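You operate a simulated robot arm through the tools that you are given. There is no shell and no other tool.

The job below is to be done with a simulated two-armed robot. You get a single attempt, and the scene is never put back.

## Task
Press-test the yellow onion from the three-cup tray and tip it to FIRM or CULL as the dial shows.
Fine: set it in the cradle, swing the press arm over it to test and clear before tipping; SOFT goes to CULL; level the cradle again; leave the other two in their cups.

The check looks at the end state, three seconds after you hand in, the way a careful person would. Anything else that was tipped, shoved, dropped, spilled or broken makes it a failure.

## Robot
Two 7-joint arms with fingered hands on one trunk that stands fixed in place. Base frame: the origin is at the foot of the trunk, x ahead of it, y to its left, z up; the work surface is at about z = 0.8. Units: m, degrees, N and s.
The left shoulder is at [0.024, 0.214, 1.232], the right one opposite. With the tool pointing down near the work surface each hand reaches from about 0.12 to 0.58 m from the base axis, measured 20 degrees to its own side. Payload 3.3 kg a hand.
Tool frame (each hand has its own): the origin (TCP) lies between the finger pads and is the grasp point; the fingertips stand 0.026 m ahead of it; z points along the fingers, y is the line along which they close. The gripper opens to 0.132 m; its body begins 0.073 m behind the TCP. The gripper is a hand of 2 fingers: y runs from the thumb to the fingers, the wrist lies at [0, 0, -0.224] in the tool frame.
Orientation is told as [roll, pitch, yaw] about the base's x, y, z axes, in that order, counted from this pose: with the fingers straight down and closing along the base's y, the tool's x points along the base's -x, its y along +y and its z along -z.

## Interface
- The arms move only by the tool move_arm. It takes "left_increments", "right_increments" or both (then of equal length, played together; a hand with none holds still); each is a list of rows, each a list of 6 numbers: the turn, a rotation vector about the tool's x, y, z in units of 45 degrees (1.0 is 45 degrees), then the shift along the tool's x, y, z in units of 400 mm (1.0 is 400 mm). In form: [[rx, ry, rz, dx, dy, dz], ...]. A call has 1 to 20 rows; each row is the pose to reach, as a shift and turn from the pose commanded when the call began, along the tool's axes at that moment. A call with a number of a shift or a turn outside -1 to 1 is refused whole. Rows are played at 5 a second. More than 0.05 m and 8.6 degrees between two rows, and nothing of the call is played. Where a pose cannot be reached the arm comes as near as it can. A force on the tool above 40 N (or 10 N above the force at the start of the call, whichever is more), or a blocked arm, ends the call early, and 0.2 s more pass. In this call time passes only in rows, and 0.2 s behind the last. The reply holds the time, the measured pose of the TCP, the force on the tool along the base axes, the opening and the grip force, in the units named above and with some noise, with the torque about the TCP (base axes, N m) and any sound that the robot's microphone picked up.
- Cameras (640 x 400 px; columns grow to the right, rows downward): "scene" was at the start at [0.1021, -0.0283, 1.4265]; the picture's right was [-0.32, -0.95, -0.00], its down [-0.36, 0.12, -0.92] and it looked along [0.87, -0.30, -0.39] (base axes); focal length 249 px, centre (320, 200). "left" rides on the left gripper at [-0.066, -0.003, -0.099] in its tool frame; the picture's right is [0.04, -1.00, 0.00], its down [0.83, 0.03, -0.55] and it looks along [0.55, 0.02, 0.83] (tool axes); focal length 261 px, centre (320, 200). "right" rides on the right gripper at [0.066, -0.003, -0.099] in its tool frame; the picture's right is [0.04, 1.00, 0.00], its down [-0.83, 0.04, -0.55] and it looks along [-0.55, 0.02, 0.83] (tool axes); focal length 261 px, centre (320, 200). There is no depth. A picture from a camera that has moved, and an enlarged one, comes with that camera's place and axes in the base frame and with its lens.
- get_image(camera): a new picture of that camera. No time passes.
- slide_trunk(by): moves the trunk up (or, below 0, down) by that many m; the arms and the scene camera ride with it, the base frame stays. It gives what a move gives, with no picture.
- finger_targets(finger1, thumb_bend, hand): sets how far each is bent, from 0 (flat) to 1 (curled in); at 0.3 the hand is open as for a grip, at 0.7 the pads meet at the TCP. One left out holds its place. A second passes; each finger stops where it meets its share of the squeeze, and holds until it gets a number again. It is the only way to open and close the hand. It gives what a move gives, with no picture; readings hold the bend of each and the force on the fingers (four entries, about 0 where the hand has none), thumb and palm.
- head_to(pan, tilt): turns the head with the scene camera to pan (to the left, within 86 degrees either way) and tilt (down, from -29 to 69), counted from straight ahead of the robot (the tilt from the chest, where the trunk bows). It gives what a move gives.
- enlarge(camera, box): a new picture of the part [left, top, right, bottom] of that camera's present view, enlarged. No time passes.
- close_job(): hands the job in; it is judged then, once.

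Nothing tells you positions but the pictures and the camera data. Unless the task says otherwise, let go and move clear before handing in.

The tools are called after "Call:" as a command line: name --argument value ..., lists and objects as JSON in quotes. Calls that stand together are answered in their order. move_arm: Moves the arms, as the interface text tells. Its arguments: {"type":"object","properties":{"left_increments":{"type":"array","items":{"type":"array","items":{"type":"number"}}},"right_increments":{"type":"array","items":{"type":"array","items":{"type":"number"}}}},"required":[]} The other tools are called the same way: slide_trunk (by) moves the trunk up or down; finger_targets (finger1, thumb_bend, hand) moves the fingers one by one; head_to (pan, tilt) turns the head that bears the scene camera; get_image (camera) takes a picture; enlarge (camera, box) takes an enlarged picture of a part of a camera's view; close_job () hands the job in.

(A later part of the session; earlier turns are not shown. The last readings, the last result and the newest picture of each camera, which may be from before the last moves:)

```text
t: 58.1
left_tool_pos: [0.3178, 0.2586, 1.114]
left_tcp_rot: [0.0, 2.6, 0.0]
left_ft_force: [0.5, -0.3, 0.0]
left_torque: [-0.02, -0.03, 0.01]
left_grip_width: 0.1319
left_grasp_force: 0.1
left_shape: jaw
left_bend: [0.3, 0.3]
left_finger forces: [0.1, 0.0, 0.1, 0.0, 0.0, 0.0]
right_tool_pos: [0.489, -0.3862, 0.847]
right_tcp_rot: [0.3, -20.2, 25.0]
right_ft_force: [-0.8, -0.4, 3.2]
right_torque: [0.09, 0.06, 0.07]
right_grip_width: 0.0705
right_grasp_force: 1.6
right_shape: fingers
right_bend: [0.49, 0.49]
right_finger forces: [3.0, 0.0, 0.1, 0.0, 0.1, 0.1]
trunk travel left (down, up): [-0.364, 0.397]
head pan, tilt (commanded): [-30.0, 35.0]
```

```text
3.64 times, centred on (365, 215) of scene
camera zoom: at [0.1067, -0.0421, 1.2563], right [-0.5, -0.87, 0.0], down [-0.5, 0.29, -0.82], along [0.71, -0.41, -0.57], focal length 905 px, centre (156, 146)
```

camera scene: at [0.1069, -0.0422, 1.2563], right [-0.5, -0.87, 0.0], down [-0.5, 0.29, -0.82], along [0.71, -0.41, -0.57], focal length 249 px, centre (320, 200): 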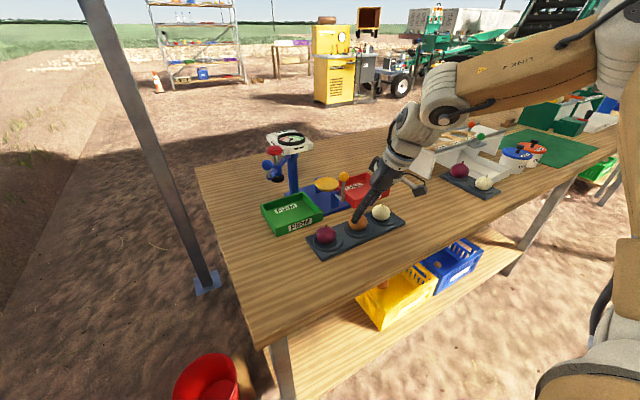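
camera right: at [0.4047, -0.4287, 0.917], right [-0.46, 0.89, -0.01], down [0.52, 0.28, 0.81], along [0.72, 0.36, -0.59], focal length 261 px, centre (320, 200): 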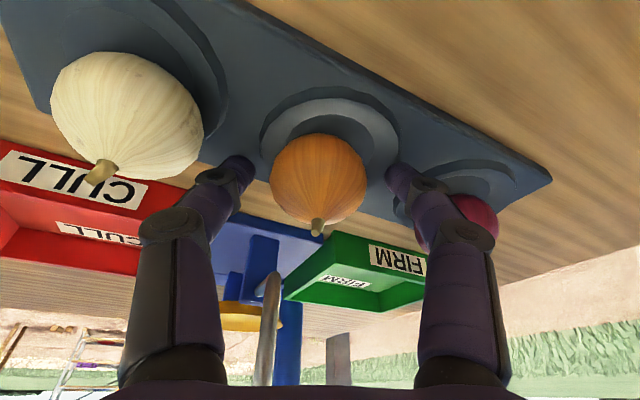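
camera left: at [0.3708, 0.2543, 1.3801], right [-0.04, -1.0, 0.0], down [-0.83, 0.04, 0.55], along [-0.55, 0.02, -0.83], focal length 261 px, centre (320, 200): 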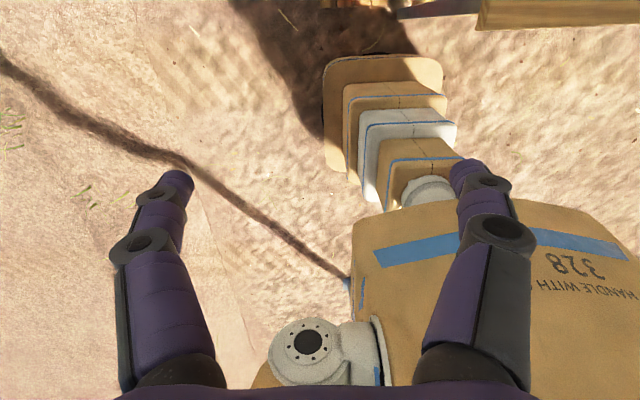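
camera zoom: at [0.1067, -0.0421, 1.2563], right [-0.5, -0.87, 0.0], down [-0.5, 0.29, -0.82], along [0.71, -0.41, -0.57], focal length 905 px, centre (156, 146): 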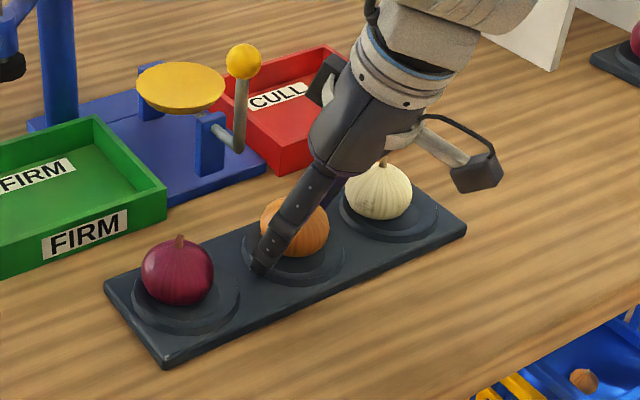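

The left fingertip lightly touches the cup ring (3 N). I'll lift 4 mm and then close gently on the onion.

Call:
move_arm --right_increments '[[0, 0, 0, -0.0034, 0, -0.0094]]'

Call:
finger_targets --hand "right" --finger1 0.6 --thumb_bend 0.6

Call:
get_image --camera "right"

```text
t: 58.5
left_tool_pos: [0.3176, 0.2584, 1.1137]
left_tcp_rot: [0.0, 2.6, 0.0]
left_ft_force: [-0.1, -0.1, -0.7]
left_torque: [-0.04, -0.01, -0.03]
left_grip_width: 0.1319
left_grasp_force: 0.1
left_shape: jaw
left_bend: [0.3, 0.3]
left_finger forces: [0.0, 0.1, 0.0, 0.0, 0.0, 0.1]
right_tool_pos: [0.4893, -0.3855, 0.8496]
right_tcp_rot: [0.3, -20.2, 24.8]
right_ft_force: [-0.9, 0.0, -0.6]
right_torque: [0.02, -0.03, 0.02]
right_grip_width: 0.0701
right_grasp_force: 0.1
right_shape: fingers
right_bend: [0.49, 0.49]
right_finger forces: [0.0, 0.1, 0.0, 0.0, 0.1, 0.1]
trunk travel left (down, up): [-0.364, 0.397]
head pan, tilt (commanded): [-30.0, 35.0]
```

```text
t: 59.5
left_tool_pos: [0.317, 0.2602, 1.1146]
left_tcp_rot: [0.0, 2.6, 0.0]
left_ft_force: [0.2, 0.4, -0.3]
left_torque: [-0.03, -0.02, -0.02]
left_grip_width: 0.1321
left_grasp_force: 0.0
left_shape: jaw
left_bend: [0.3, 0.3]
left_finger forces: [0.0, 0.0, 0.1, 0.1, 0.0, 0.1]
right_tool_pos: [0.4902, -0.3858, 0.8514]
right_tcp_rot: [0.3, -20.1, 25.0]
right_ft_force: [0.0, 0.7, 0.5]
right_torque: [-0.01, 0.0, 0.04]
right_grip_width: 0.0455
right_grasp_force: 3.2
right_shape: fingers
right_bend: [0.56, 0.58]
right_finger forces: [3.7, 0.1, 0.0, 0.0, 3.4, 0.0]
trunk travel left (down, up): [-0.364, 0.397]
head pan, tilt (commanded): [-30.0, 35.0]
```

```text
taken
camera right: at [0.4053, -0.4291, 0.9215], right [-0.46, 0.89, -0.01], down [0.52, 0.28, 0.81], along [0.72, 0.36, -0.59], focal length 261 px, centre (320, 200)
```

right: 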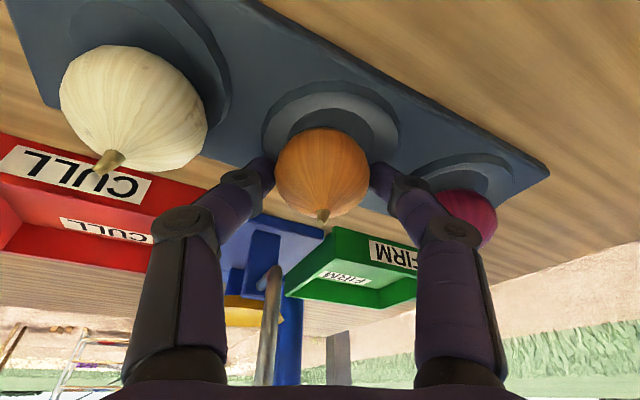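

The onion is held at 45.5 mm width with 3 N of grip. Lifting straight up and checking that it stays put.

Call:
move_arm --right_increments '[[0, 0, 0, -0.0172, 0, -0.047], [0, 0, 0, -0.043, 0, -0.1175], [0, 0, 0, -0.069, 0, -0.188], [0, 0, 0, -0.0946, 0, -0.2585]]'

Call:
get_image --camera "right"

Call:
get_image --camera "scene"

```text
t: 60.5
left_tool_pos: [0.3172, 0.2594, 1.1146]
left_tcp_rot: [0.0, 2.6, 0.1]
left_ft_force: [0.8, 0.3, 0.1]
left_torque: [-0.01, 0.0, 0.0]
left_grip_width: 0.1321
left_grasp_force: 0.0
left_shape: jaw
left_bend: [0.3, 0.3]
left_finger forces: [0.0, 0.1, 0.0, 0.0, 0.1, 0.0]
right_tool_pos: [0.4887, -0.386, 0.962]
right_tcp_rot: [0.3, -20.0, 24.8]
right_ft_force: [-0.3, -1.0, -0.3]
right_torque: [0.0, 0.0, 0.0]
right_grip_width: 0.0456
right_grasp_force: 4.0
right_shape: fingers
right_bend: [0.56, 0.58]
right_finger forces: [3.5, 0.0, 0.0, 0.1, 3.6, 0.0]
trunk travel left (down, up): [-0.364, 0.397]
head pan, tilt (commanded): [-30.0, 35.0]
```

```text
taken
camera right: at [0.4048, -0.4295, 1.0331], right [-0.46, 0.89, -0.01], down [0.52, 0.28, 0.8], along [0.72, 0.36, -0.59], focal length 261 px, centre (320, 200)
```

right: 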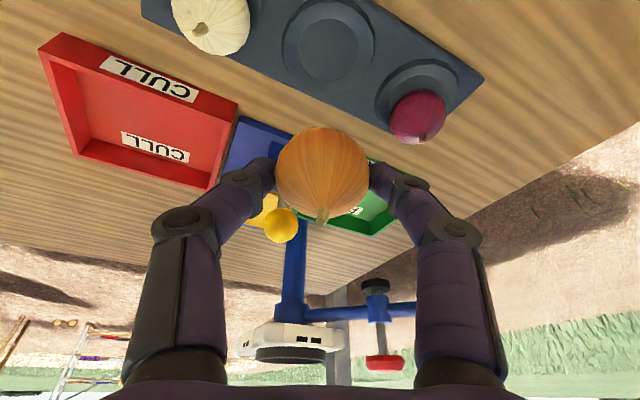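

```text
taken
camera scene: at [0.1069, -0.042, 1.2562], right [-0.5, -0.87, 0.0], down [-0.5, 0.29, -0.82], along [0.71, -0.41, -0.57], focal length 249 px, centre (320, 200)
```

scene: 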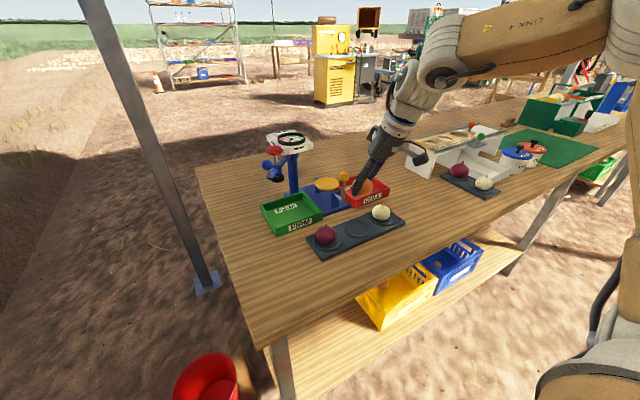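

The onion is lifted and the other two haven't moved. It hangs about 2.4 cm ahead of the grasp point. Next I'll rise, turn to azimuth +10° with 35° tilt, and move toward the cradle at safe height.

Call:
move_arm --right_increments '[[0.057, 0, 0.1565, -0.0258, 0, -0.0705], [0.114, 0, 0.313, -0.0516, 0, -0.141]]'

Call:
move_arm --right_increments '[[0, -0.111, 0, -0.065, -0.009, 0.0235], [0, -0.222, 0, -0.13, -0.018, 0.047], [0, -0.333, 0, -0.195, -0.027, 0.07], [0, -0.333, 0, -0.259, -0.036, 0.094]]'

Call:
get_image --camera "scene"

Call:
get_image --camera "right"

```text
t: 61.1
left_tool_pos: [0.3172, 0.2586, 1.1146]
left_tcp_rot: [0.0, 2.5, 0.0]
left_ft_force: [-0.3, -1.4, 0.1]
left_torque: [-0.01, 0.01, 0.01]
left_grip_width: 0.1318
left_grasp_force: 0.2
left_shape: jaw
left_bend: [0.3, 0.3]
left_finger forces: [0.0, 0.0, 0.0, 0.1, 0.0, 0.0]
right_tool_pos: [0.4906, -0.388, 1.0214]
right_tcp_rot: [0.3, -20.0, 9.7]
right_ft_force: [0.3, 0.9, -1.2]
right_torque: [0.01, 0.0, 0.0]
right_grip_width: 0.0455
right_grasp_force: 4.2
right_shape: fingers
right_bend: [0.56, 0.58]
right_finger forces: [3.4, 0.0, 0.0, 0.0, 3.5, 0.0]
trunk travel left (down, up): [-0.364, 0.397]
head pan, tilt (commanded): [-30.0, 35.0]
```

```text
t: 62.1
left_tool_pos: [0.3183, 0.258, 1.1156]
left_tcp_rot: [0.1, 2.7, 0.0]
left_ft_force: [0.5, 0.8, 0.2]
left_torque: [0.01, 0.01, -0.01]
left_grip_width: 0.1318
left_grasp_force: 0.2
left_shape: jaw
left_bend: [0.3, 0.3]
left_finger forces: [0.0, 0.0, 0.0, 0.1, 0.0, 0.0]
right_tool_pos: [0.6002, -0.3829, 1.0209]
right_tcp_rot: [0.4, -35.0, 9.7]
right_ft_force: [-0.6, 0.9, 0.0]
right_torque: [0.01, 0.02, 0.0]
right_grip_width: 0.0457
right_grasp_force: 3.6
right_shape: fingers
right_bend: [0.56, 0.58]
right_finger forces: [3.6, 0.0, 0.0, 0.0, 3.5, 0.0]
trunk travel left (down, up): [-0.364, 0.397]
head pan, tilt (commanded): [-30.0, 35.0]
```

```text
taken
camera scene: at [0.108, -0.0423, 1.256], right [-0.5, -0.87, 0.0], down [-0.5, 0.29, -0.82], along [0.71, -0.41, -0.57], focal length 249 px, centre (320, 200)
```

scene: 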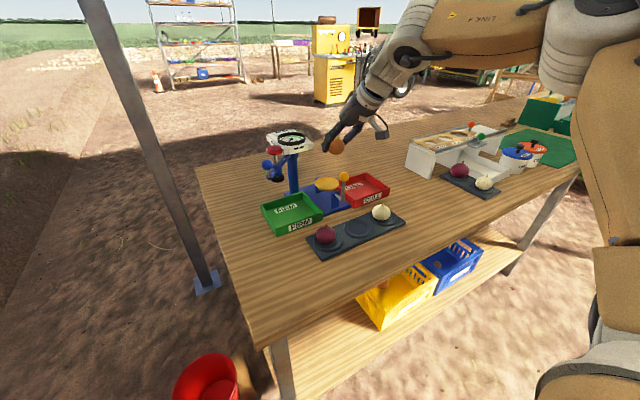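

```text
taken
camera right: at [0.4937, -0.4051, 1.0634], right [-0.21, 0.98, -0.02], down [0.35, 0.09, 0.93], along [0.91, 0.19, -0.37], focal length 261 px, centre (320, 200)
```

right: 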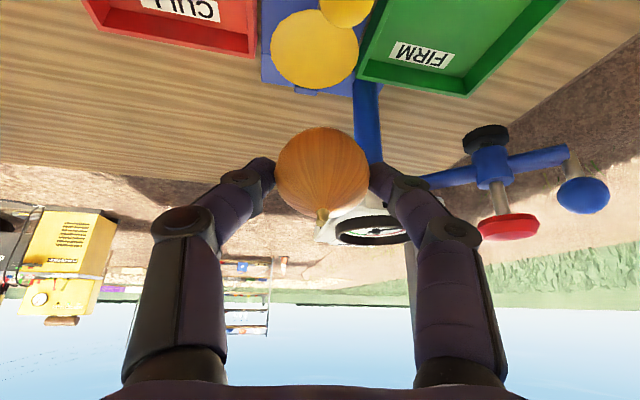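

Everything is held and within reach. I'll descend on a slant to just above the cradle and check clearance to the lever knob and dial.

Call:
move_arm --right_increments '[[0, 0, 0, 0.0115, -0.004, 0.0575], [0, 0, 0, 0.023, -0.008, 0.115], [0, 0, 0, 0.0345, -0.012, 0.1725], [0, 0, 0, 0.046, -0.016, 0.23]]'

Call:
get_image --camera "right"

Call:
enlarge --camera "scene" --box '[255, 100, 415, 230]'

```text
t: 63.1
left_tool_pos: [0.3177, 0.2589, 1.1139]
left_tcp_rot: [0.0, 2.7, 0.0]
left_ft_force: [-0.4, -0.5, -0.3]
left_torque: [0.0, -0.04, 0.0]
left_grip_width: 0.132
left_grasp_force: 0.0
left_shape: jaw
left_bend: [0.3, 0.3]
left_finger forces: [0.1, 0.0, 0.1, 0.0, 0.0, 0.0]
right_tool_pos: [0.6405, -0.3831, 0.9349]
right_tcp_rot: [0.4, -34.9, 9.7]
right_ft_force: [0.6, -0.6, -0.1]
right_torque: [0.02, 0.04, 0.02]
right_grip_width: 0.0457
right_grasp_force: 3.2
right_shape: fingers
right_bend: [0.56, 0.58]
right_finger forces: [3.6, 0.0, 0.1, 0.1, 3.5, 0.0]
trunk travel left (down, up): [-0.364, 0.397]
head pan, tilt (commanded): [-30.0, 35.0]
```

```text
taken
camera right: at [0.5326, -0.4043, 0.9781], right [-0.21, 0.98, -0.02], down [0.35, 0.09, 0.93], along [0.91, 0.19, -0.37], focal length 261 px, centre (320, 200)
```

right: 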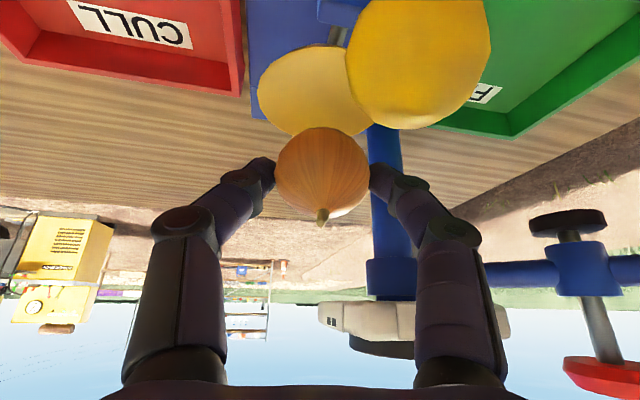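

```text
3.08 times, centred on (335, 165) of scene
camera zoom: at [0.1076, -0.0424, 1.2561], right [-0.5, -0.87, 0.0], down [-0.5, 0.29, -0.82], along [0.71, -0.41, -0.57], focal length 766 px, centre (274, 308)
```

zoom: 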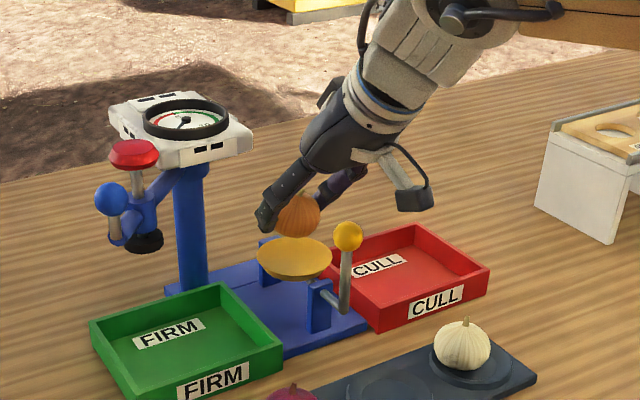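

The onion is centred above the dish and the camera block clears the yellow knob. Lowering in small steps while watching for contact.

Call:
move_arm --right_increments '[[0, 0, 0, 0.0143, 0, 0.0205], [0, 0, 0, 0.0258, 0, 0.0369]]'

Call:
enlarge --camera "scene" --box '[285, 120, 385, 200]'

```text
t: 63.7
left_tool_pos: [0.3175, 0.2578, 1.1153]
left_tcp_rot: [0.0, 2.6, 0.0]
left_ft_force: [0.1, 0.4, -0.4]
left_torque: [-0.03, 0.0, 0.02]
left_grip_width: 0.132
left_grasp_force: 0.1
left_shape: jaw
left_bend: [0.3, 0.3]
left_finger forces: [0.1, 0.0, 0.0, 0.0, 0.1, 0.0]
right_tool_pos: [0.6406, -0.3826, 0.9174]
right_tcp_rot: [0.3, -35.0, 9.7]
right_ft_force: [0.1, 1.0, -0.6]
right_torque: [0.02, 0.01, 0.0]
right_grip_width: 0.0455
right_grasp_force: 2.9
right_shape: fingers
right_bend: [0.56, 0.58]
right_finger forces: [3.5, 0.1, 0.0, 0.1, 3.4, 0.0]
trunk travel left (down, up): [-0.364, 0.397]
head pan, tilt (commanded): [-30.0, 35.0]
```

```text
5.00 times, centred on (335, 160) of scene
camera zoom: at [0.1072, -0.0423, 1.2561], right [-0.5, -0.87, 0.0], down [-0.5, 0.29, -0.82], along [0.71, -0.41, -0.57], focal length 1245 px, centre (245, 400)
```

zoom: 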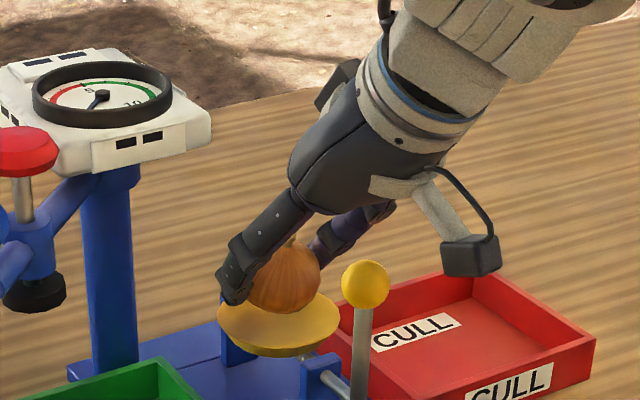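

Call:
move_arm --right_increments '[[0, 0, 0, 0.0057, 0, 0.0082]]'

Call:
move_arm --right_increments '[[0, 0, 0, 0.0036, 0, 0.0051]]'

Call:
enlarge --camera "scene" --box '[285, 120, 385, 200]'

```text
t: 64.1
left_tool_pos: [0.3185, 0.2576, 1.1143]
left_tcp_rot: [0.0, 2.6, 0.1]
left_ft_force: [0.6, 1.1, -0.1]
left_torque: [-0.01, -0.01, 0.02]
left_grip_width: 0.132
left_grasp_force: 0.0
left_shape: jaw
left_bend: [0.3, 0.3]
left_finger forces: [0.1, 0.0, 0.1, 0.0, 0.0, 0.0]
right_tool_pos: [0.6407, -0.3816, 0.9134]
right_tcp_rot: [0.4, -35.0, 9.8]
right_ft_force: [-0.1, -0.1, -1.9]
right_torque: [-0.01, 0.02, 0.02]
right_grip_width: 0.0456
right_grasp_force: 3.7
right_shape: fingers
right_bend: [0.56, 0.58]
right_finger forces: [3.6, 0.0, 0.1, 0.0, 3.6, 0.0]
trunk travel left (down, up): [-0.364, 0.397]
head pan, tilt (commanded): [-30.0, 35.0]
```

```text
t: 64.5
left_tool_pos: [0.3165, 0.2592, 1.1155]
left_tcp_rot: [0.1, 2.6, 0.0]
left_ft_force: [0.3, -1.5, 0.5]
left_torque: [0.01, -0.01, 0.03]
left_grip_width: 0.1317
left_grasp_force: 0.1
left_shape: jaw
left_bend: [0.3, 0.3]
left_finger forces: [0.0, 0.1, 0.0, 0.0, 0.0, 0.0]
right_tool_pos: [0.6404, -0.3827, 0.9097]
right_tcp_rot: [0.4, -35.1, 9.7]
right_ft_force: [0.2, 0.2, -0.6]
right_torque: [0.02, 0.01, 0.04]
right_grip_width: 0.0455
right_grasp_force: 3.9
right_shape: fingers
right_bend: [0.56, 0.58]
right_finger forces: [3.5, 0.1, 0.1, 0.1, 3.5, 0.0]
trunk travel left (down, up): [-0.364, 0.397]
head pan, tilt (commanded): [-30.0, 35.0]
```

```text
5.00 times, centred on (335, 160) of scene
camera zoom: at [0.1073, -0.0423, 1.2561], right [-0.5, -0.87, 0.0], down [-0.5, 0.29, -0.82], along [0.71, -0.41, -0.57], focal length 1245 px, centre (245, 400)
```

zoom: 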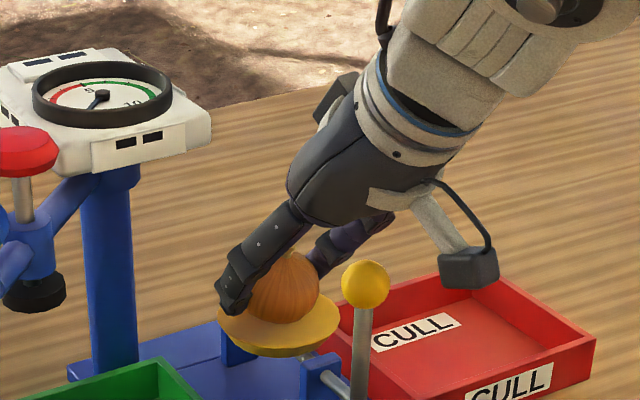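

Call:
move_arm --right_increments '[[0, 0, 0, 0.0043, 0, 0.0061]]'

Call:
move_arm --right_increments '[[0, 0, 0, 0.0036, 0, 0.0051]]'

Call:
enlarge --camera "scene" --box '[285, 120, 385, 200]'

Call:
get_image --camera "right"

```text
t: 64.9
left_tool_pos: [0.3169, 0.2571, 1.1149]
left_tcp_rot: [-0.1, 2.6, 0.0]
left_ft_force: [0.5, -1.1, -0.8]
left_torque: [-0.02, 0.02, 0.02]
left_grip_width: 0.1319
left_grasp_force: 0.1
left_shape: jaw
left_bend: [0.3, 0.3]
left_finger forces: [0.1, 0.1, 0.0, 0.1, 0.0, 0.0]
right_tool_pos: [0.6397, -0.3826, 0.9076]
right_tcp_rot: [0.4, -35.0, 9.8]
right_ft_force: [0.9, -0.3, -0.9]
right_torque: [0.02, -0.02, 0.01]
right_grip_width: 0.046
right_grasp_force: 4.0
right_shape: fingers
right_bend: [0.56, 0.58]
right_finger forces: [3.5, 0.1, 0.0, 0.0, 3.5, 0.1]
trunk travel left (down, up): [-0.364, 0.397]
head pan, tilt (commanded): [-30.0, 35.0]
```

```text
t: 65.3
left_tool_pos: [0.3177, 0.2588, 1.114]
left_tcp_rot: [0.0, 2.6, 0.0]
left_ft_force: [0.0, 0.0, -1.6]
left_torque: [-0.03, -0.01, -0.02]
left_grip_width: 0.1318
left_grasp_force: 0.0
left_shape: jaw
left_bend: [0.3, 0.3]
left_finger forces: [0.0, 0.1, 0.0, 0.0, 0.0, 0.0]
right_tool_pos: [0.6406, -0.3823, 0.9054]
right_tcp_rot: [0.4, -35.0, 9.8]
right_ft_force: [-0.3, 0.0, -1.1]
right_torque: [0.02, -0.05, -0.01]
right_grip_width: 0.0457
right_grasp_force: 3.4
right_shape: fingers
right_bend: [0.56, 0.58]
right_finger forces: [3.4, 0.0, 0.0, 0.0, 3.5, 0.0]
trunk travel left (down, up): [-0.364, 0.397]
head pan, tilt (commanded): [-30.0, 35.0]
```

```text
5.00 times, centred on (335, 160) of scene
camera zoom: at [0.1073, -0.0423, 1.2561], right [-0.5, -0.87, 0.0], down [-0.5, 0.29, -0.82], along [0.71, -0.41, -0.57], focal length 1245 px, centre (245, 400)
```

zoom: 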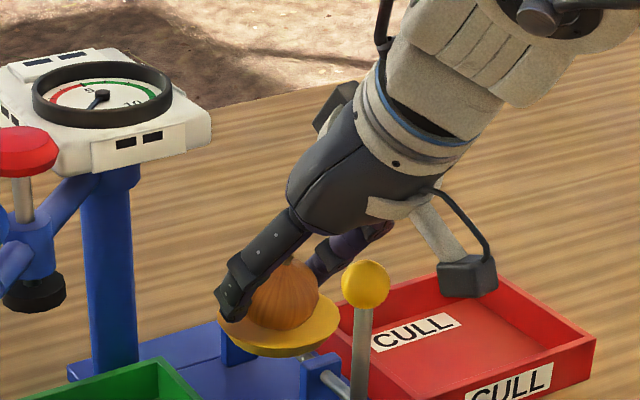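

```text
taken
camera right: at [0.5325, -0.4042, 0.9492], right [-0.21, 0.98, -0.02], down [0.35, 0.09, 0.93], along [0.91, 0.19, -0.37], focal length 261 px, centre (320, 200)
```

right: 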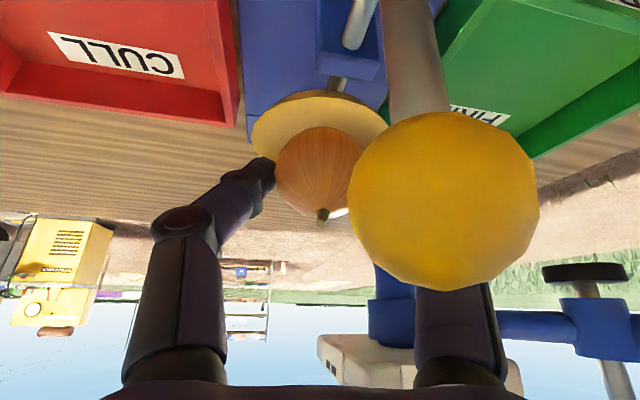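

Call:
move_arm --right_increments '[[0, 0, 0, 0.0036, 0, 0.0051]]'

Call:
move_arm --right_increments '[[0, 0, 0, 0.0036, 0, 0.0051]]'

Call:
enlarge --camera "scene" --box '[305, 140, 365, 195]'

```text
t: 65.7
left_tool_pos: [0.318, 0.2585, 1.1151]
left_tcp_rot: [0.0, 2.6, 0.0]
left_ft_force: [0.0, 0.1, -0.8]
left_torque: [0.01, 0.0, 0.01]
left_grip_width: 0.1318
left_grasp_force: 0.1
left_shape: jaw
left_bend: [0.3, 0.3]
left_finger forces: [0.0, 0.0, 0.0, 0.1, 0.0, 0.0]
right_tool_pos: [0.64, -0.3813, 0.9036]
right_tcp_rot: [0.4, -35.0, 9.8]
right_ft_force: [0.8, 0.3, 2.1]
right_torque: [0.03, -0.07, -0.01]
right_grip_width: 0.0456
right_grasp_force: 2.9
right_shape: fingers
right_bend: [0.56, 0.58]
right_finger forces: [3.1, 0.0, 0.0, 0.1, 3.3, 0.1]
trunk travel left (down, up): [-0.364, 0.397]
head pan, tilt (commanded): [-30.0, 35.0]
```

```text
t: 66.1
left_tool_pos: [0.3172, 0.2593, 1.1142]
left_tcp_rot: [0.0, 2.6, 0.0]
left_ft_force: [0.9, 0.4, -0.8]
left_torque: [-0.04, 0.0, 0.01]
left_grip_width: 0.1319
left_grasp_force: 0.2
left_shape: jaw
left_bend: [0.3, 0.3]
left_finger forces: [0.0, 0.1, 0.1, 0.0, 0.0, 0.0]
right_tool_pos: [0.6399, -0.3824, 0.9001]
right_tcp_rot: [0.2, -35.0, 9.8]
right_ft_force: [0.3, -0.8, 1.6]
right_torque: [0.03, 0.0, 0.0]
right_grip_width: 0.0445
right_grasp_force: 2.7
right_shape: fingers
right_bend: [0.56, 0.59]
right_finger forces: [2.7, 0.1, 0.0, 0.0, 2.8, 0.0]
trunk travel left (down, up): [-0.364, 0.397]
head pan, tilt (commanded): [-30.0, 35.0]
```

```text
7.27 times, centred on (335, 168) of scene
camera zoom: at [0.1072, -0.0422, 1.2561], right [-0.5, -0.87, 0.0], down [-0.5, 0.29, -0.82], along [0.71, -0.41, -0.57], focal length 1811 px, centre (211, 436)
```

zoom: 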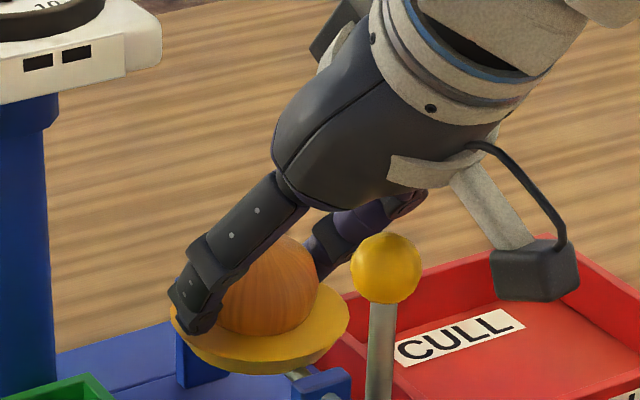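

The onion now rests in the dish (light upward force, grip easing). I'll open the fingers a little and check that it stays centred.

Call:
finger_targets --hand "right" --finger1 0.52 --thumb_bend 0.53

Call:
enlarge --camera "scene" --box '[305, 140, 365, 195]'

Call:
get_image --camera "right"

```text
t: 67.1
left_tool_pos: [0.3175, 0.26, 1.1148]
left_tcp_rot: [0.0, 2.6, 0.1]
left_ft_force: [-0.8, -0.3, -0.1]
left_torque: [-0.05, -0.01, -0.02]
left_grip_width: 0.1324
left_grasp_force: 0.1
left_shape: jaw
left_bend: [0.3, 0.3]
left_finger forces: [0.1, 0.1, 0.0, 0.1, 0.0, 0.0]
right_tool_pos: [0.64, -0.3824, 0.8999]
right_tcp_rot: [0.4, -35.0, 9.8]
right_ft_force: [0.1, -0.3, 0.2]
right_torque: [0.06, -0.03, 0.01]
right_grip_width: 0.0573
right_grasp_force: 0.2
right_shape: fingers
right_bend: [0.52, 0.53]
right_finger forces: [0.5, 0.0, 0.1, 0.0, 0.1, 0.0]
trunk travel left (down, up): [-0.364, 0.397]
head pan, tilt (commanded): [-30.0, 35.0]
```

```text
7.27 times, centred on (335, 168) of scene
camera zoom: at [0.1071, -0.0422, 1.2561], right [-0.5, -0.87, 0.0], down [-0.5, 0.29, -0.82], along [0.71, -0.41, -0.57], focal length 1811 px, centre (211, 436)
```

zoom: 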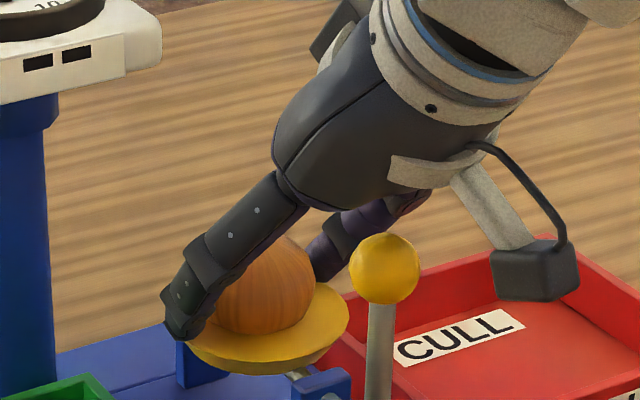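

```text
taken
camera right: at [0.5316, -0.4043, 0.9441], right [-0.21, 0.98, -0.02], down [0.35, 0.09, 0.93], along [0.91, 0.19, -0.37], focal length 261 px, centre (320, 200)
```

right: 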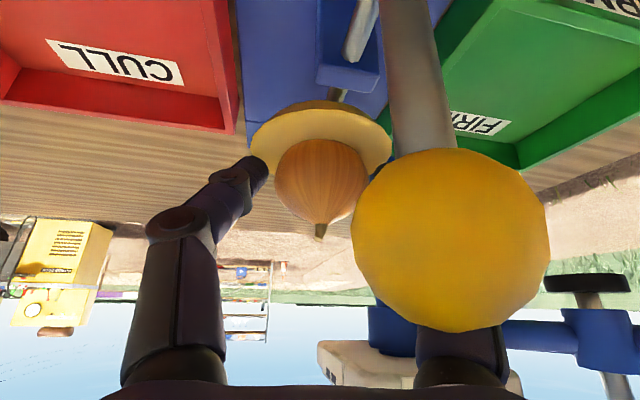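

It's released and sitting still in the dish. Backing the hand out along its own axis, away from the lever.

Call:
move_arm --right_increments '[[0, 0, 0, 0, 0, -0.04], [0, 0, 0, 0, 0, -0.08], [0, 0, 0, 0, 0, -0.14], [0, 0, 0, 0, 0, -0.2], [0, 0, 0, 0, 0, -0.28]]'

Call:
enlarge --camera "scene" --box '[255, 110, 395, 220]'

Call:
get_image --camera "right"

```text
t: 68.3
left_tool_pos: [0.316, 0.2586, 1.1143]
left_tcp_rot: [-0.1, 2.6, 0.0]
left_ft_force: [0.2, 0.5, -0.3]
left_torque: [0.0, 0.02, 0.02]
left_grip_width: 0.1318
left_grasp_force: 0.2
left_shape: jaw
left_bend: [0.3, 0.3]
left_finger forces: [0.0, 0.0, 0.0, 0.1, 0.0, 0.0]
right_tool_pos: [0.5759, -0.394, 0.9936]
right_tcp_rot: [0.3, -35.0, 9.8]
right_ft_force: [-0.6, 0.4, -0.6]
right_torque: [0.01, -0.01, 0.0]
right_grip_width: 0.0574
right_grasp_force: 0.1
right_shape: fingers
right_bend: [0.52, 0.53]
right_finger forces: [0.0, 0.0, 0.0, 0.0, 0.1, 0.0]
trunk travel left (down, up): [-0.364, 0.397]
head pan, tilt (commanded): [-30.0, 35.0]
```

```text
3.64 times, centred on (325, 165) of scene
camera zoom: at [0.1065, -0.0421, 1.2562], right [-0.5, -0.87, 0.0], down [-0.5, 0.29, -0.82], along [0.71, -0.41, -0.57], focal length 905 px, centre (302, 327)
```

zoom: 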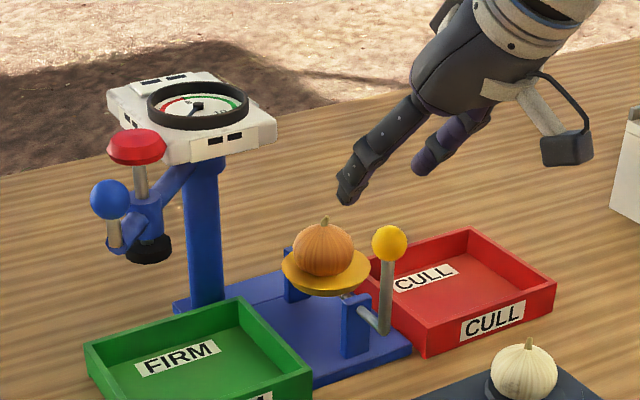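

```text
taken
camera right: at [0.4668, -0.4164, 1.0362], right [-0.21, 0.98, -0.02], down [0.35, 0.09, 0.93], along [0.91, 0.18, -0.37], focal length 261 px, centre (320, 200)
```

right: 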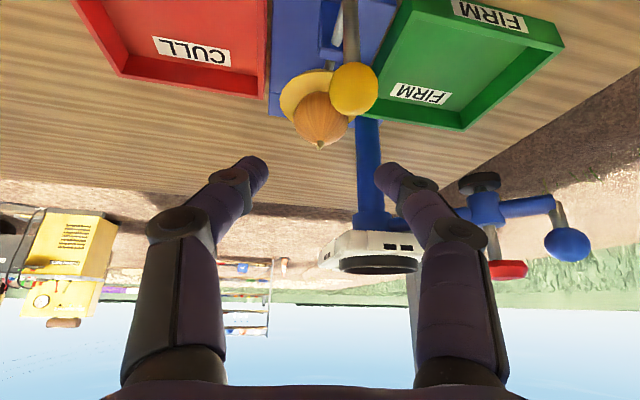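

The onion sits well in the cradle. Next is the press arm: I'll raise the trunk 8 cm for reach at z ≈ 1.0, close the fingers into a fist, and move left above the blue ball.

Call:
slide_trunk --by 0.08

Call:
finger_targets --hand "right" --finger1 0.7 --thumb_bend 0.7

Call:
get_image --camera "right"

```text
t: 69.5
left_tool_pos: [0.3177, 0.2587, 1.1948]
left_tcp_rot: [-0.1, 2.7, 0.0]
left_ft_force: [-0.1, 0.3, -0.3]
left_torque: [-0.02, 0.01, 0.0]
left_grip_width: 0.1321
left_grasp_force: 0.0
left_shape: jaw
left_bend: [0.3, 0.3]
left_finger forces: [0.0, 0.1, 0.0, 0.2, 0.0, 0.1]
right_tool_pos: [0.5759, -0.3932, 1.0707]
right_tcp_rot: [0.5, -34.9, 9.7]
right_ft_force: [0.0, 0.0, 0.9]
right_torque: [-0.03, 0.01, -0.03]
right_grip_width: 0.0574
right_grasp_force: 0.0
right_shape: fingers
right_bend: [0.52, 0.53]
right_finger forces: [0.1, 0.1, 0.0, 0.0, 0.0, 0.1]
trunk travel left (down, up): [-0.444, 0.317]
head pan, tilt (commanded): [-30.0, 35.0]
```

```text
t: 70.5
left_tool_pos: [0.3181, 0.2596, 1.1934]
left_tcp_rot: [0.0, 2.5, 0.0]
left_ft_force: [0.2, -0.2, 0.2]
left_torque: [0.01, 0.03, -0.02]
left_grip_width: 0.132
left_grasp_force: 0.1
left_shape: jaw
left_bend: [0.3, 0.3]
left_finger forces: [0.1, 0.0, 0.0, 0.0, 0.0, 0.0]
right_tool_pos: [0.577, -0.394, 1.0713]
right_tcp_rot: [0.4, -35.0, 9.8]
right_ft_force: [-0.8, 0.1, -0.5]
right_torque: [0.02, -0.01, 0.02]
right_grip_width: 0.002
right_grasp_force: 0.1
right_shape: fingers
right_bend: [0.7, 0.7]
right_finger forces: [0.0, 0.1, 0.0, 0.0, 0.1, 0.0]
trunk travel left (down, up): [-0.444, 0.317]
head pan, tilt (commanded): [-30.0, 35.0]
```

```text
taken
camera right: at [0.4685, -0.4158, 1.1153], right [-0.21, 0.98, -0.02], down [0.35, 0.09, 0.93], along [0.91, 0.19, -0.37], focal length 261 px, centre (320, 200)
```

right: 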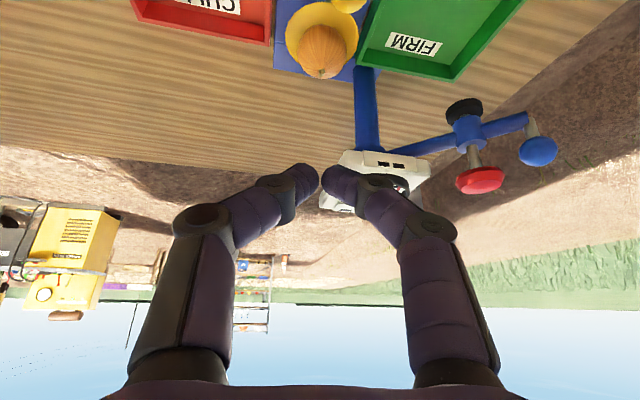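

The fist is arrow-shaped, so I'll use an open hand instead, with the straight left finger pushing the ball from inside. I'll open to about 9 cm and move left, well in front of the ball and knob.

Call:
finger_targets --hand "right" --finger1 0.42 --thumb_bend 0.42

Call:
move_arm --right_increments '[[0.031, 0, 0.044, -0.006, 0.107, 0.004], [0.062, 0, 0.088, -0.0125, 0.214, 0.0085], [0.093, 0, 0.132, -0.019, 0.322, 0.013], [0.1236, 0, 0.1766, -0.025, 0.429, 0.017]]'

Call:
move_arm --right_increments '[[0, -0.11, 0, 0, 0, 0]]'

Call:
get_image --camera "right"

Call:
get_image --camera "scene"

```text
t: 71.5
left_tool_pos: [0.3167, 0.2588, 1.1956]
left_tcp_rot: [0.0, 2.5, -0.1]
left_ft_force: [0.3, -1.1, 0.5]
left_torque: [-0.01, -0.01, 0.03]
left_grip_width: 0.1319
left_grasp_force: 0.1
left_shape: jaw
left_bend: [0.3, 0.3]
left_finger forces: [0.1, 0.0, 0.0, 0.0, 0.0, 0.1]
right_tool_pos: [0.5761, -0.3944, 1.0714]
right_tcp_rot: [0.3, -34.9, 9.8]
right_ft_force: [-0.6, -0.8, -0.3]
right_torque: [0.0, 0.01, 0.0]
right_grip_width: 0.0929
right_grasp_force: 0.0
right_shape: fingers
right_bend: [0.42, 0.42]
right_finger forces: [0.0, 0.0, 0.0, 0.0, 0.1, 0.1]
trunk travel left (down, up): [-0.444, 0.317]
head pan, tilt (commanded): [-30.0, 35.0]
```

```text
t: 72.5
left_tool_pos: [0.316, 0.2583, 1.1949]
left_tcp_rot: [-0.2, 2.6, 0.0]
left_ft_force: [-0.2, 0.5, 0.3]
left_torque: [-0.03, -0.04, -0.03]
left_grip_width: 0.1322
left_grasp_force: 0.1
left_shape: jaw
left_bend: [0.3, 0.3]
left_finger forces: [0.1, 0.0, 0.0, 0.0, 0.0, 0.0]
right_tool_pos: [0.5394, -0.2557, 1.0846]
right_tcp_rot: [0.5, -35.1, 0.0]
right_ft_force: [-0.7, 0.1, 0.5]
right_torque: [-0.02, 0.0, -0.01]
right_grip_width: 0.0936
right_grasp_force: 0.0
right_shape: fingers
right_bend: [0.42, 0.42]
right_finger forces: [0.0, 0.1, 0.0, 0.0, 0.0, 0.0]
right hand out of reach, approached as far as the arm can: row 4
trunk travel left (down, up): [-0.444, 0.317]
head pan, tilt (commanded): [-30.0, 35.0]
```

```text
t: 72.9
left_tool_pos: [0.3162, 0.2584, 1.1948]
left_tcp_rot: [0.0, 2.7, 0.1]
left_ft_force: [-0.1, -0.6, 0.2]
left_torque: [0.02, 0.01, -0.02]
left_grip_width: 0.1319
left_grasp_force: 0.1
left_shape: jaw
left_bend: [0.3, 0.3]
left_finger forces: [0.1, 0.1, 0.0, 0.0, 0.0, 0.0]
right_tool_pos: [0.5391, -0.2552, 1.084]
right_tcp_rot: [0.5, -40.0, 0.1]
right_ft_force: [0.1, 0.4, -0.3]
right_torque: [-0.03, 0.0, -0.02]
right_grip_width: 0.0938
right_grasp_force: 0.0
right_shape: fingers
right_bend: [0.42, 0.42]
right_finger forces: [0.1, 0.1, 0.1, 0.1, 0.0, 0.0]
trunk travel left (down, up): [-0.444, 0.317]
head pan, tilt (commanded): [-30.0, 35.0]
```

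```text
taken
camera right: at [0.4258, -0.2584, 1.1176], right [-0.04, 1.0, -0.02], down [0.28, 0.03, 0.96], along [0.96, 0.03, -0.28], focal length 261 px, centre (320, 200)
```

right: 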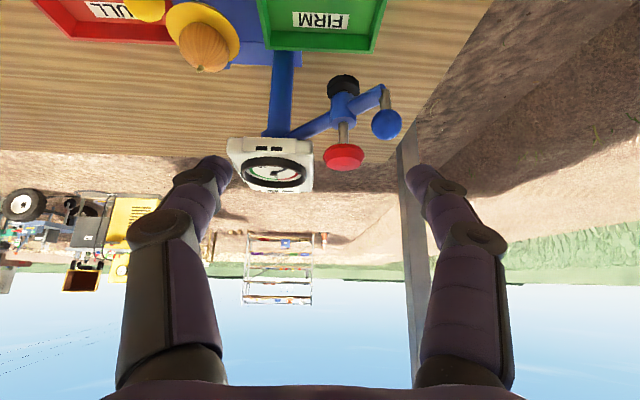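

```text
taken
camera scene: at [0.0956, -0.0423, 1.3368], right [-0.5, -0.87, 0.0], down [-0.5, 0.29, -0.82], along [0.71, -0.41, -0.57], focal length 249 px, centre (320, 200)
```

scene: 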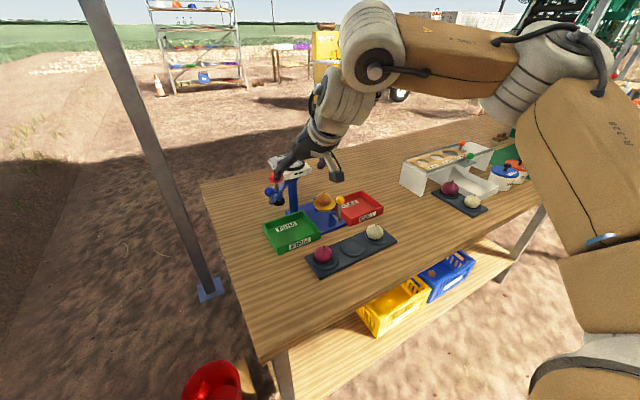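

Going left with zero azimuth runs into the wrist limit. I'll turn the hand to +45° azimuth and push the ball with the outside of the right finger, approaching high on the left first.

Call:
move_arm --right_increments '[[-0.107, 0, -0.128, -0.011, 0.052, 0.014], [-0.214, 0, -0.255, -0.021, 0.104, 0.028], [-0.3215, 0, -0.383, -0.032, 0.156, 0.042], [-0.429, 0, -0.511, -0.043, 0.208, 0.055], [-0.536, 0, -0.638, -0.053, 0.26, 0.069], [-0.643, 0, -0.766, -0.064, 0.3125, 0.083]]'

Call:
get_image --camera "right"

Call:
get_image --camera "scene"

```text
t: 74.3
left_tool_pos: [0.3178, 0.2578, 1.195]
left_tcp_rot: [0.0, 2.6, 0.0]
left_ft_force: [-1.1, -0.4, 0.0]
left_torque: [-0.03, 0.0, 0.01]
left_grip_width: 0.1319
left_grasp_force: 0.0
left_shape: jaw
left_bend: [0.3, 0.3]
left_finger forces: [0.0, 0.0, 0.0, 0.0, 0.0, 0.0]
right_tool_pos: [0.5553, -0.1674, 1.0911]
right_tcp_rot: [0.8, -40.0, 36.3]
right_ft_force: [-0.3, -0.9, -0.9]
right_torque: [0.01, 0.03, 0.01]
right_grip_width: 0.0936
right_grasp_force: 0.0
right_shape: fingers
right_bend: [0.42, 0.42]
right_finger forces: [0.0, 0.0, 0.1, 0.0, 0.0, 0.0]
right hand out of reach, approached as far as the arm can: row 4, 5, 6
trunk travel left (down, up): [-0.444, 0.317]
head pan, tilt (commanded): [-30.0, 35.0]
```

```text
taken
camera right: at [0.4662, -0.2382, 1.125], right [-0.62, 0.78, -0.02], down [0.21, 0.19, 0.96], along [0.75, 0.6, -0.28], focal length 261 px, centre (320, 200)
```

right: 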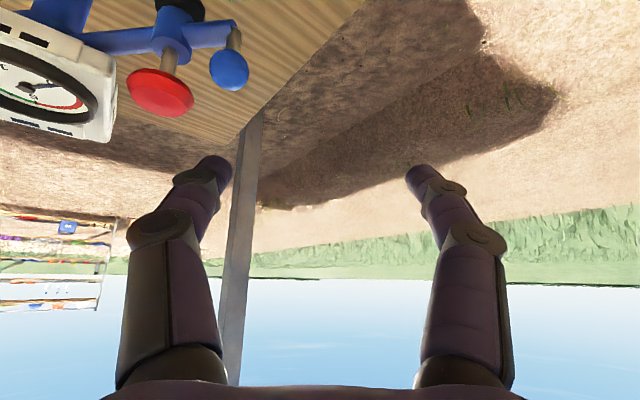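

```text
taken
camera scene: at [0.0964, -0.0422, 1.3367], right [-0.5, -0.87, 0.0], down [-0.5, 0.29, -0.82], along [0.71, -0.41, -0.57], focal length 249 px, centre (320, 200)
```

scene: 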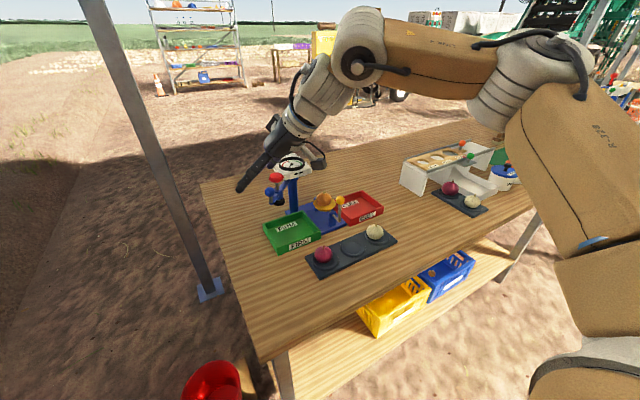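

The hand reached azimuth 36° above and left of the ball, so lower should extend the reach. I'll move forward-left and partway down, staying clear of the ball.

Call:
move_arm --right_increments '[[0, 0, 0, -0.035, 0.021, 0.0785], [0, 0, 0, -0.07, 0.0415, 0.157]]'

Call:
get_image --camera "right"

Call:
enlarge --camera "scene" --box '[215, 110, 355, 230]'

```text
t: 74.9
left_tool_pos: [0.3178, 0.2593, 1.1942]
left_tcp_rot: [-0.1, 2.6, 0.0]
left_ft_force: [0.3, 0.4, 0.3]
left_torque: [0.0, 0.04, 0.0]
left_grip_width: 0.132
left_grasp_force: 0.0
left_shape: jaw
left_bend: [0.3, 0.3]
left_finger forces: [0.0, 0.0, 0.2, 0.1, 0.0, 0.1]
right_tool_pos: [0.5562, -0.1627, 1.0776]
right_tcp_rot: [0.7, -40.1, 36.3]
right_ft_force: [0.6, -0.5, -0.2]
right_torque: [0.02, 0.01, -0.04]
right_grip_width: 0.0933
right_grasp_force: 0.1
right_shape: fingers
right_bend: [0.42, 0.42]
right_finger forces: [0.0, 0.1, 0.0, 0.1, 0.1, 0.0]
right hand out of reach, approached as far as the arm can: row 1, 2
trunk travel left (down, up): [-0.444, 0.317]
head pan, tilt (commanded): [-30.0, 35.0]
```

```text
taken
camera right: at [0.4679, -0.2334, 1.1117], right [-0.62, 0.78, -0.02], down [0.21, 0.19, 0.96], along [0.75, 0.59, -0.28], focal length 261 px, centre (320, 200)
```

right: 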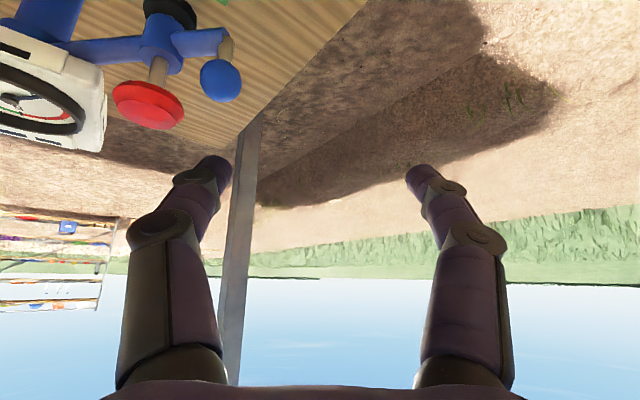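

```text
3.33 times, centred on (285, 170) of scene
camera zoom: at [0.0963, -0.0421, 1.3367], right [-0.5, -0.87, 0.0], down [-0.5, 0.29, -0.82], along [0.71, -0.41, -0.57], focal length 830 px, centre (437, 300)
```

zoom: 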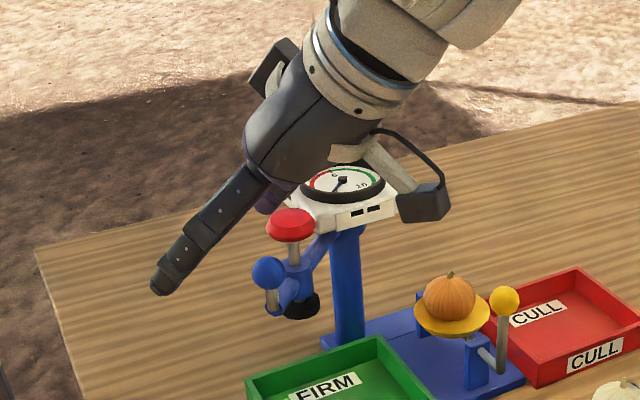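

Reach to the left is limited with the shoulder this low. The stated envelope suggests a higher shoulder works better here, so I'll raise the trunk and come down from above.

Call:
slide_trunk --by 0.24

Call:
move_arm --right_increments '[[0, 0, 0, 0.072, 0, 0.086], [0, 0, 0, 0.145, 0, 0.172], [0, 0, 0, 0.217, 0, 0.258], [0, 0, 0, 0.289, 0, 0.345], [0, 0, 0, 0.362, 0, 0.431]]'

Call:
get_image --camera "scene"

Call:
get_image --camera "right"

```text
t: 77.4
left_tool_pos: [0.3181, 0.2578, 1.4348]
left_tcp_rot: [0.0, 2.5, 0.0]
left_ft_force: [-0.2, -0.3, 0.2]
left_torque: [0.0, -0.02, 0.02]
left_grip_width: 0.1319
left_grasp_force: 0.1
left_shape: jaw
left_bend: [0.3, 0.3]
left_finger forces: [0.0, 0.0, 0.0, 0.1, 0.1, 0.0]
right_tool_pos: [0.5536, -0.164, 1.3292]
right_tcp_rot: [-0.6, -41.2, 37.1]
right_ft_force: [-0.7, 0.2, 0.4]
right_torque: [0.0, 0.02, -0.02]
right_grip_width: 0.0937
right_grasp_force: 0.0
right_shape: fingers
right_bend: [0.42, 0.42]
right_finger forces: [0.1, 0.0, 0.0, 0.0, 0.1, 0.0]
trunk travel left (down, up): [-0.684, 0.077]
head pan, tilt (commanded): [-30.0, 35.0]
```

```text
t: 78.6
left_tool_pos: [0.3173, 0.2579, 1.4346]
left_tcp_rot: [0.0, 2.7, 0.2]
left_ft_force: [-0.9, -1.0, 1.0]
left_torque: [0.02, 0.0, -0.01]
left_grip_width: 0.1319
left_grasp_force: 0.1
left_shape: jaw
left_bend: [0.3, 0.3]
left_finger forces: [0.0, 0.0, 0.0, 0.0, 0.0, 0.0]
right_tool_pos: [0.5264, -0.1958, 1.1419]
right_tcp_rot: [-0.5, -41.3, 37.0]
right_ft_force: [-0.5, 0.1, 0.0]
right_torque: [0.02, 0.04, -0.02]
right_grip_width: 0.0935
right_grasp_force: 0.1
right_shape: fingers
right_bend: [0.42, 0.42]
right_finger forces: [0.0, 0.1, 0.0, 0.0, 0.0, 0.0]
right hand out of reach, approached as far as the arm can: row 3, 4, 5
trunk travel left (down, up): [-0.684, 0.077]
head pan, tilt (commanded): [-30.0, 35.0]
```

```text
taken
camera scene: at [0.0858, -0.0426, 1.5771], right [-0.5, -0.87, 0.0], down [-0.5, 0.29, -0.82], along [0.71, -0.41, -0.57], focal length 249 px, centre (320, 200)
```

scene: 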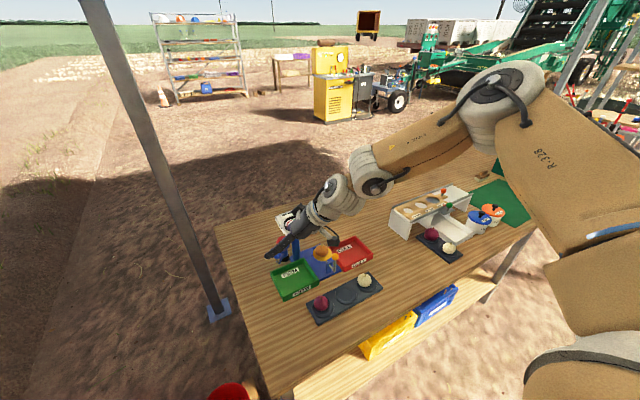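

```text
taken
camera right: at [0.4375, -0.2657, 1.1732], right [-0.62, 0.78, -0.03], down [0.18, 0.19, 0.96], along [0.76, 0.59, -0.26], focal length 261 px, centre (320, 200)
```

right: 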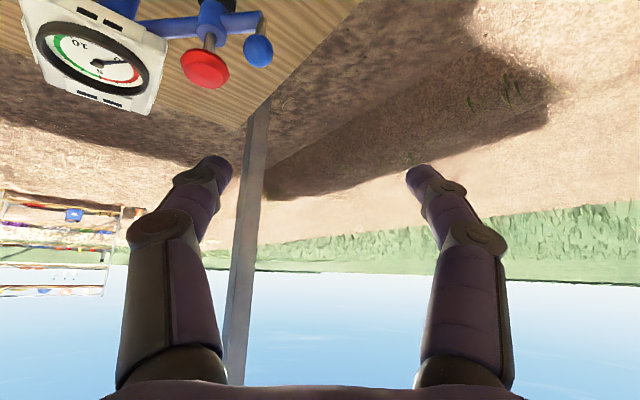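

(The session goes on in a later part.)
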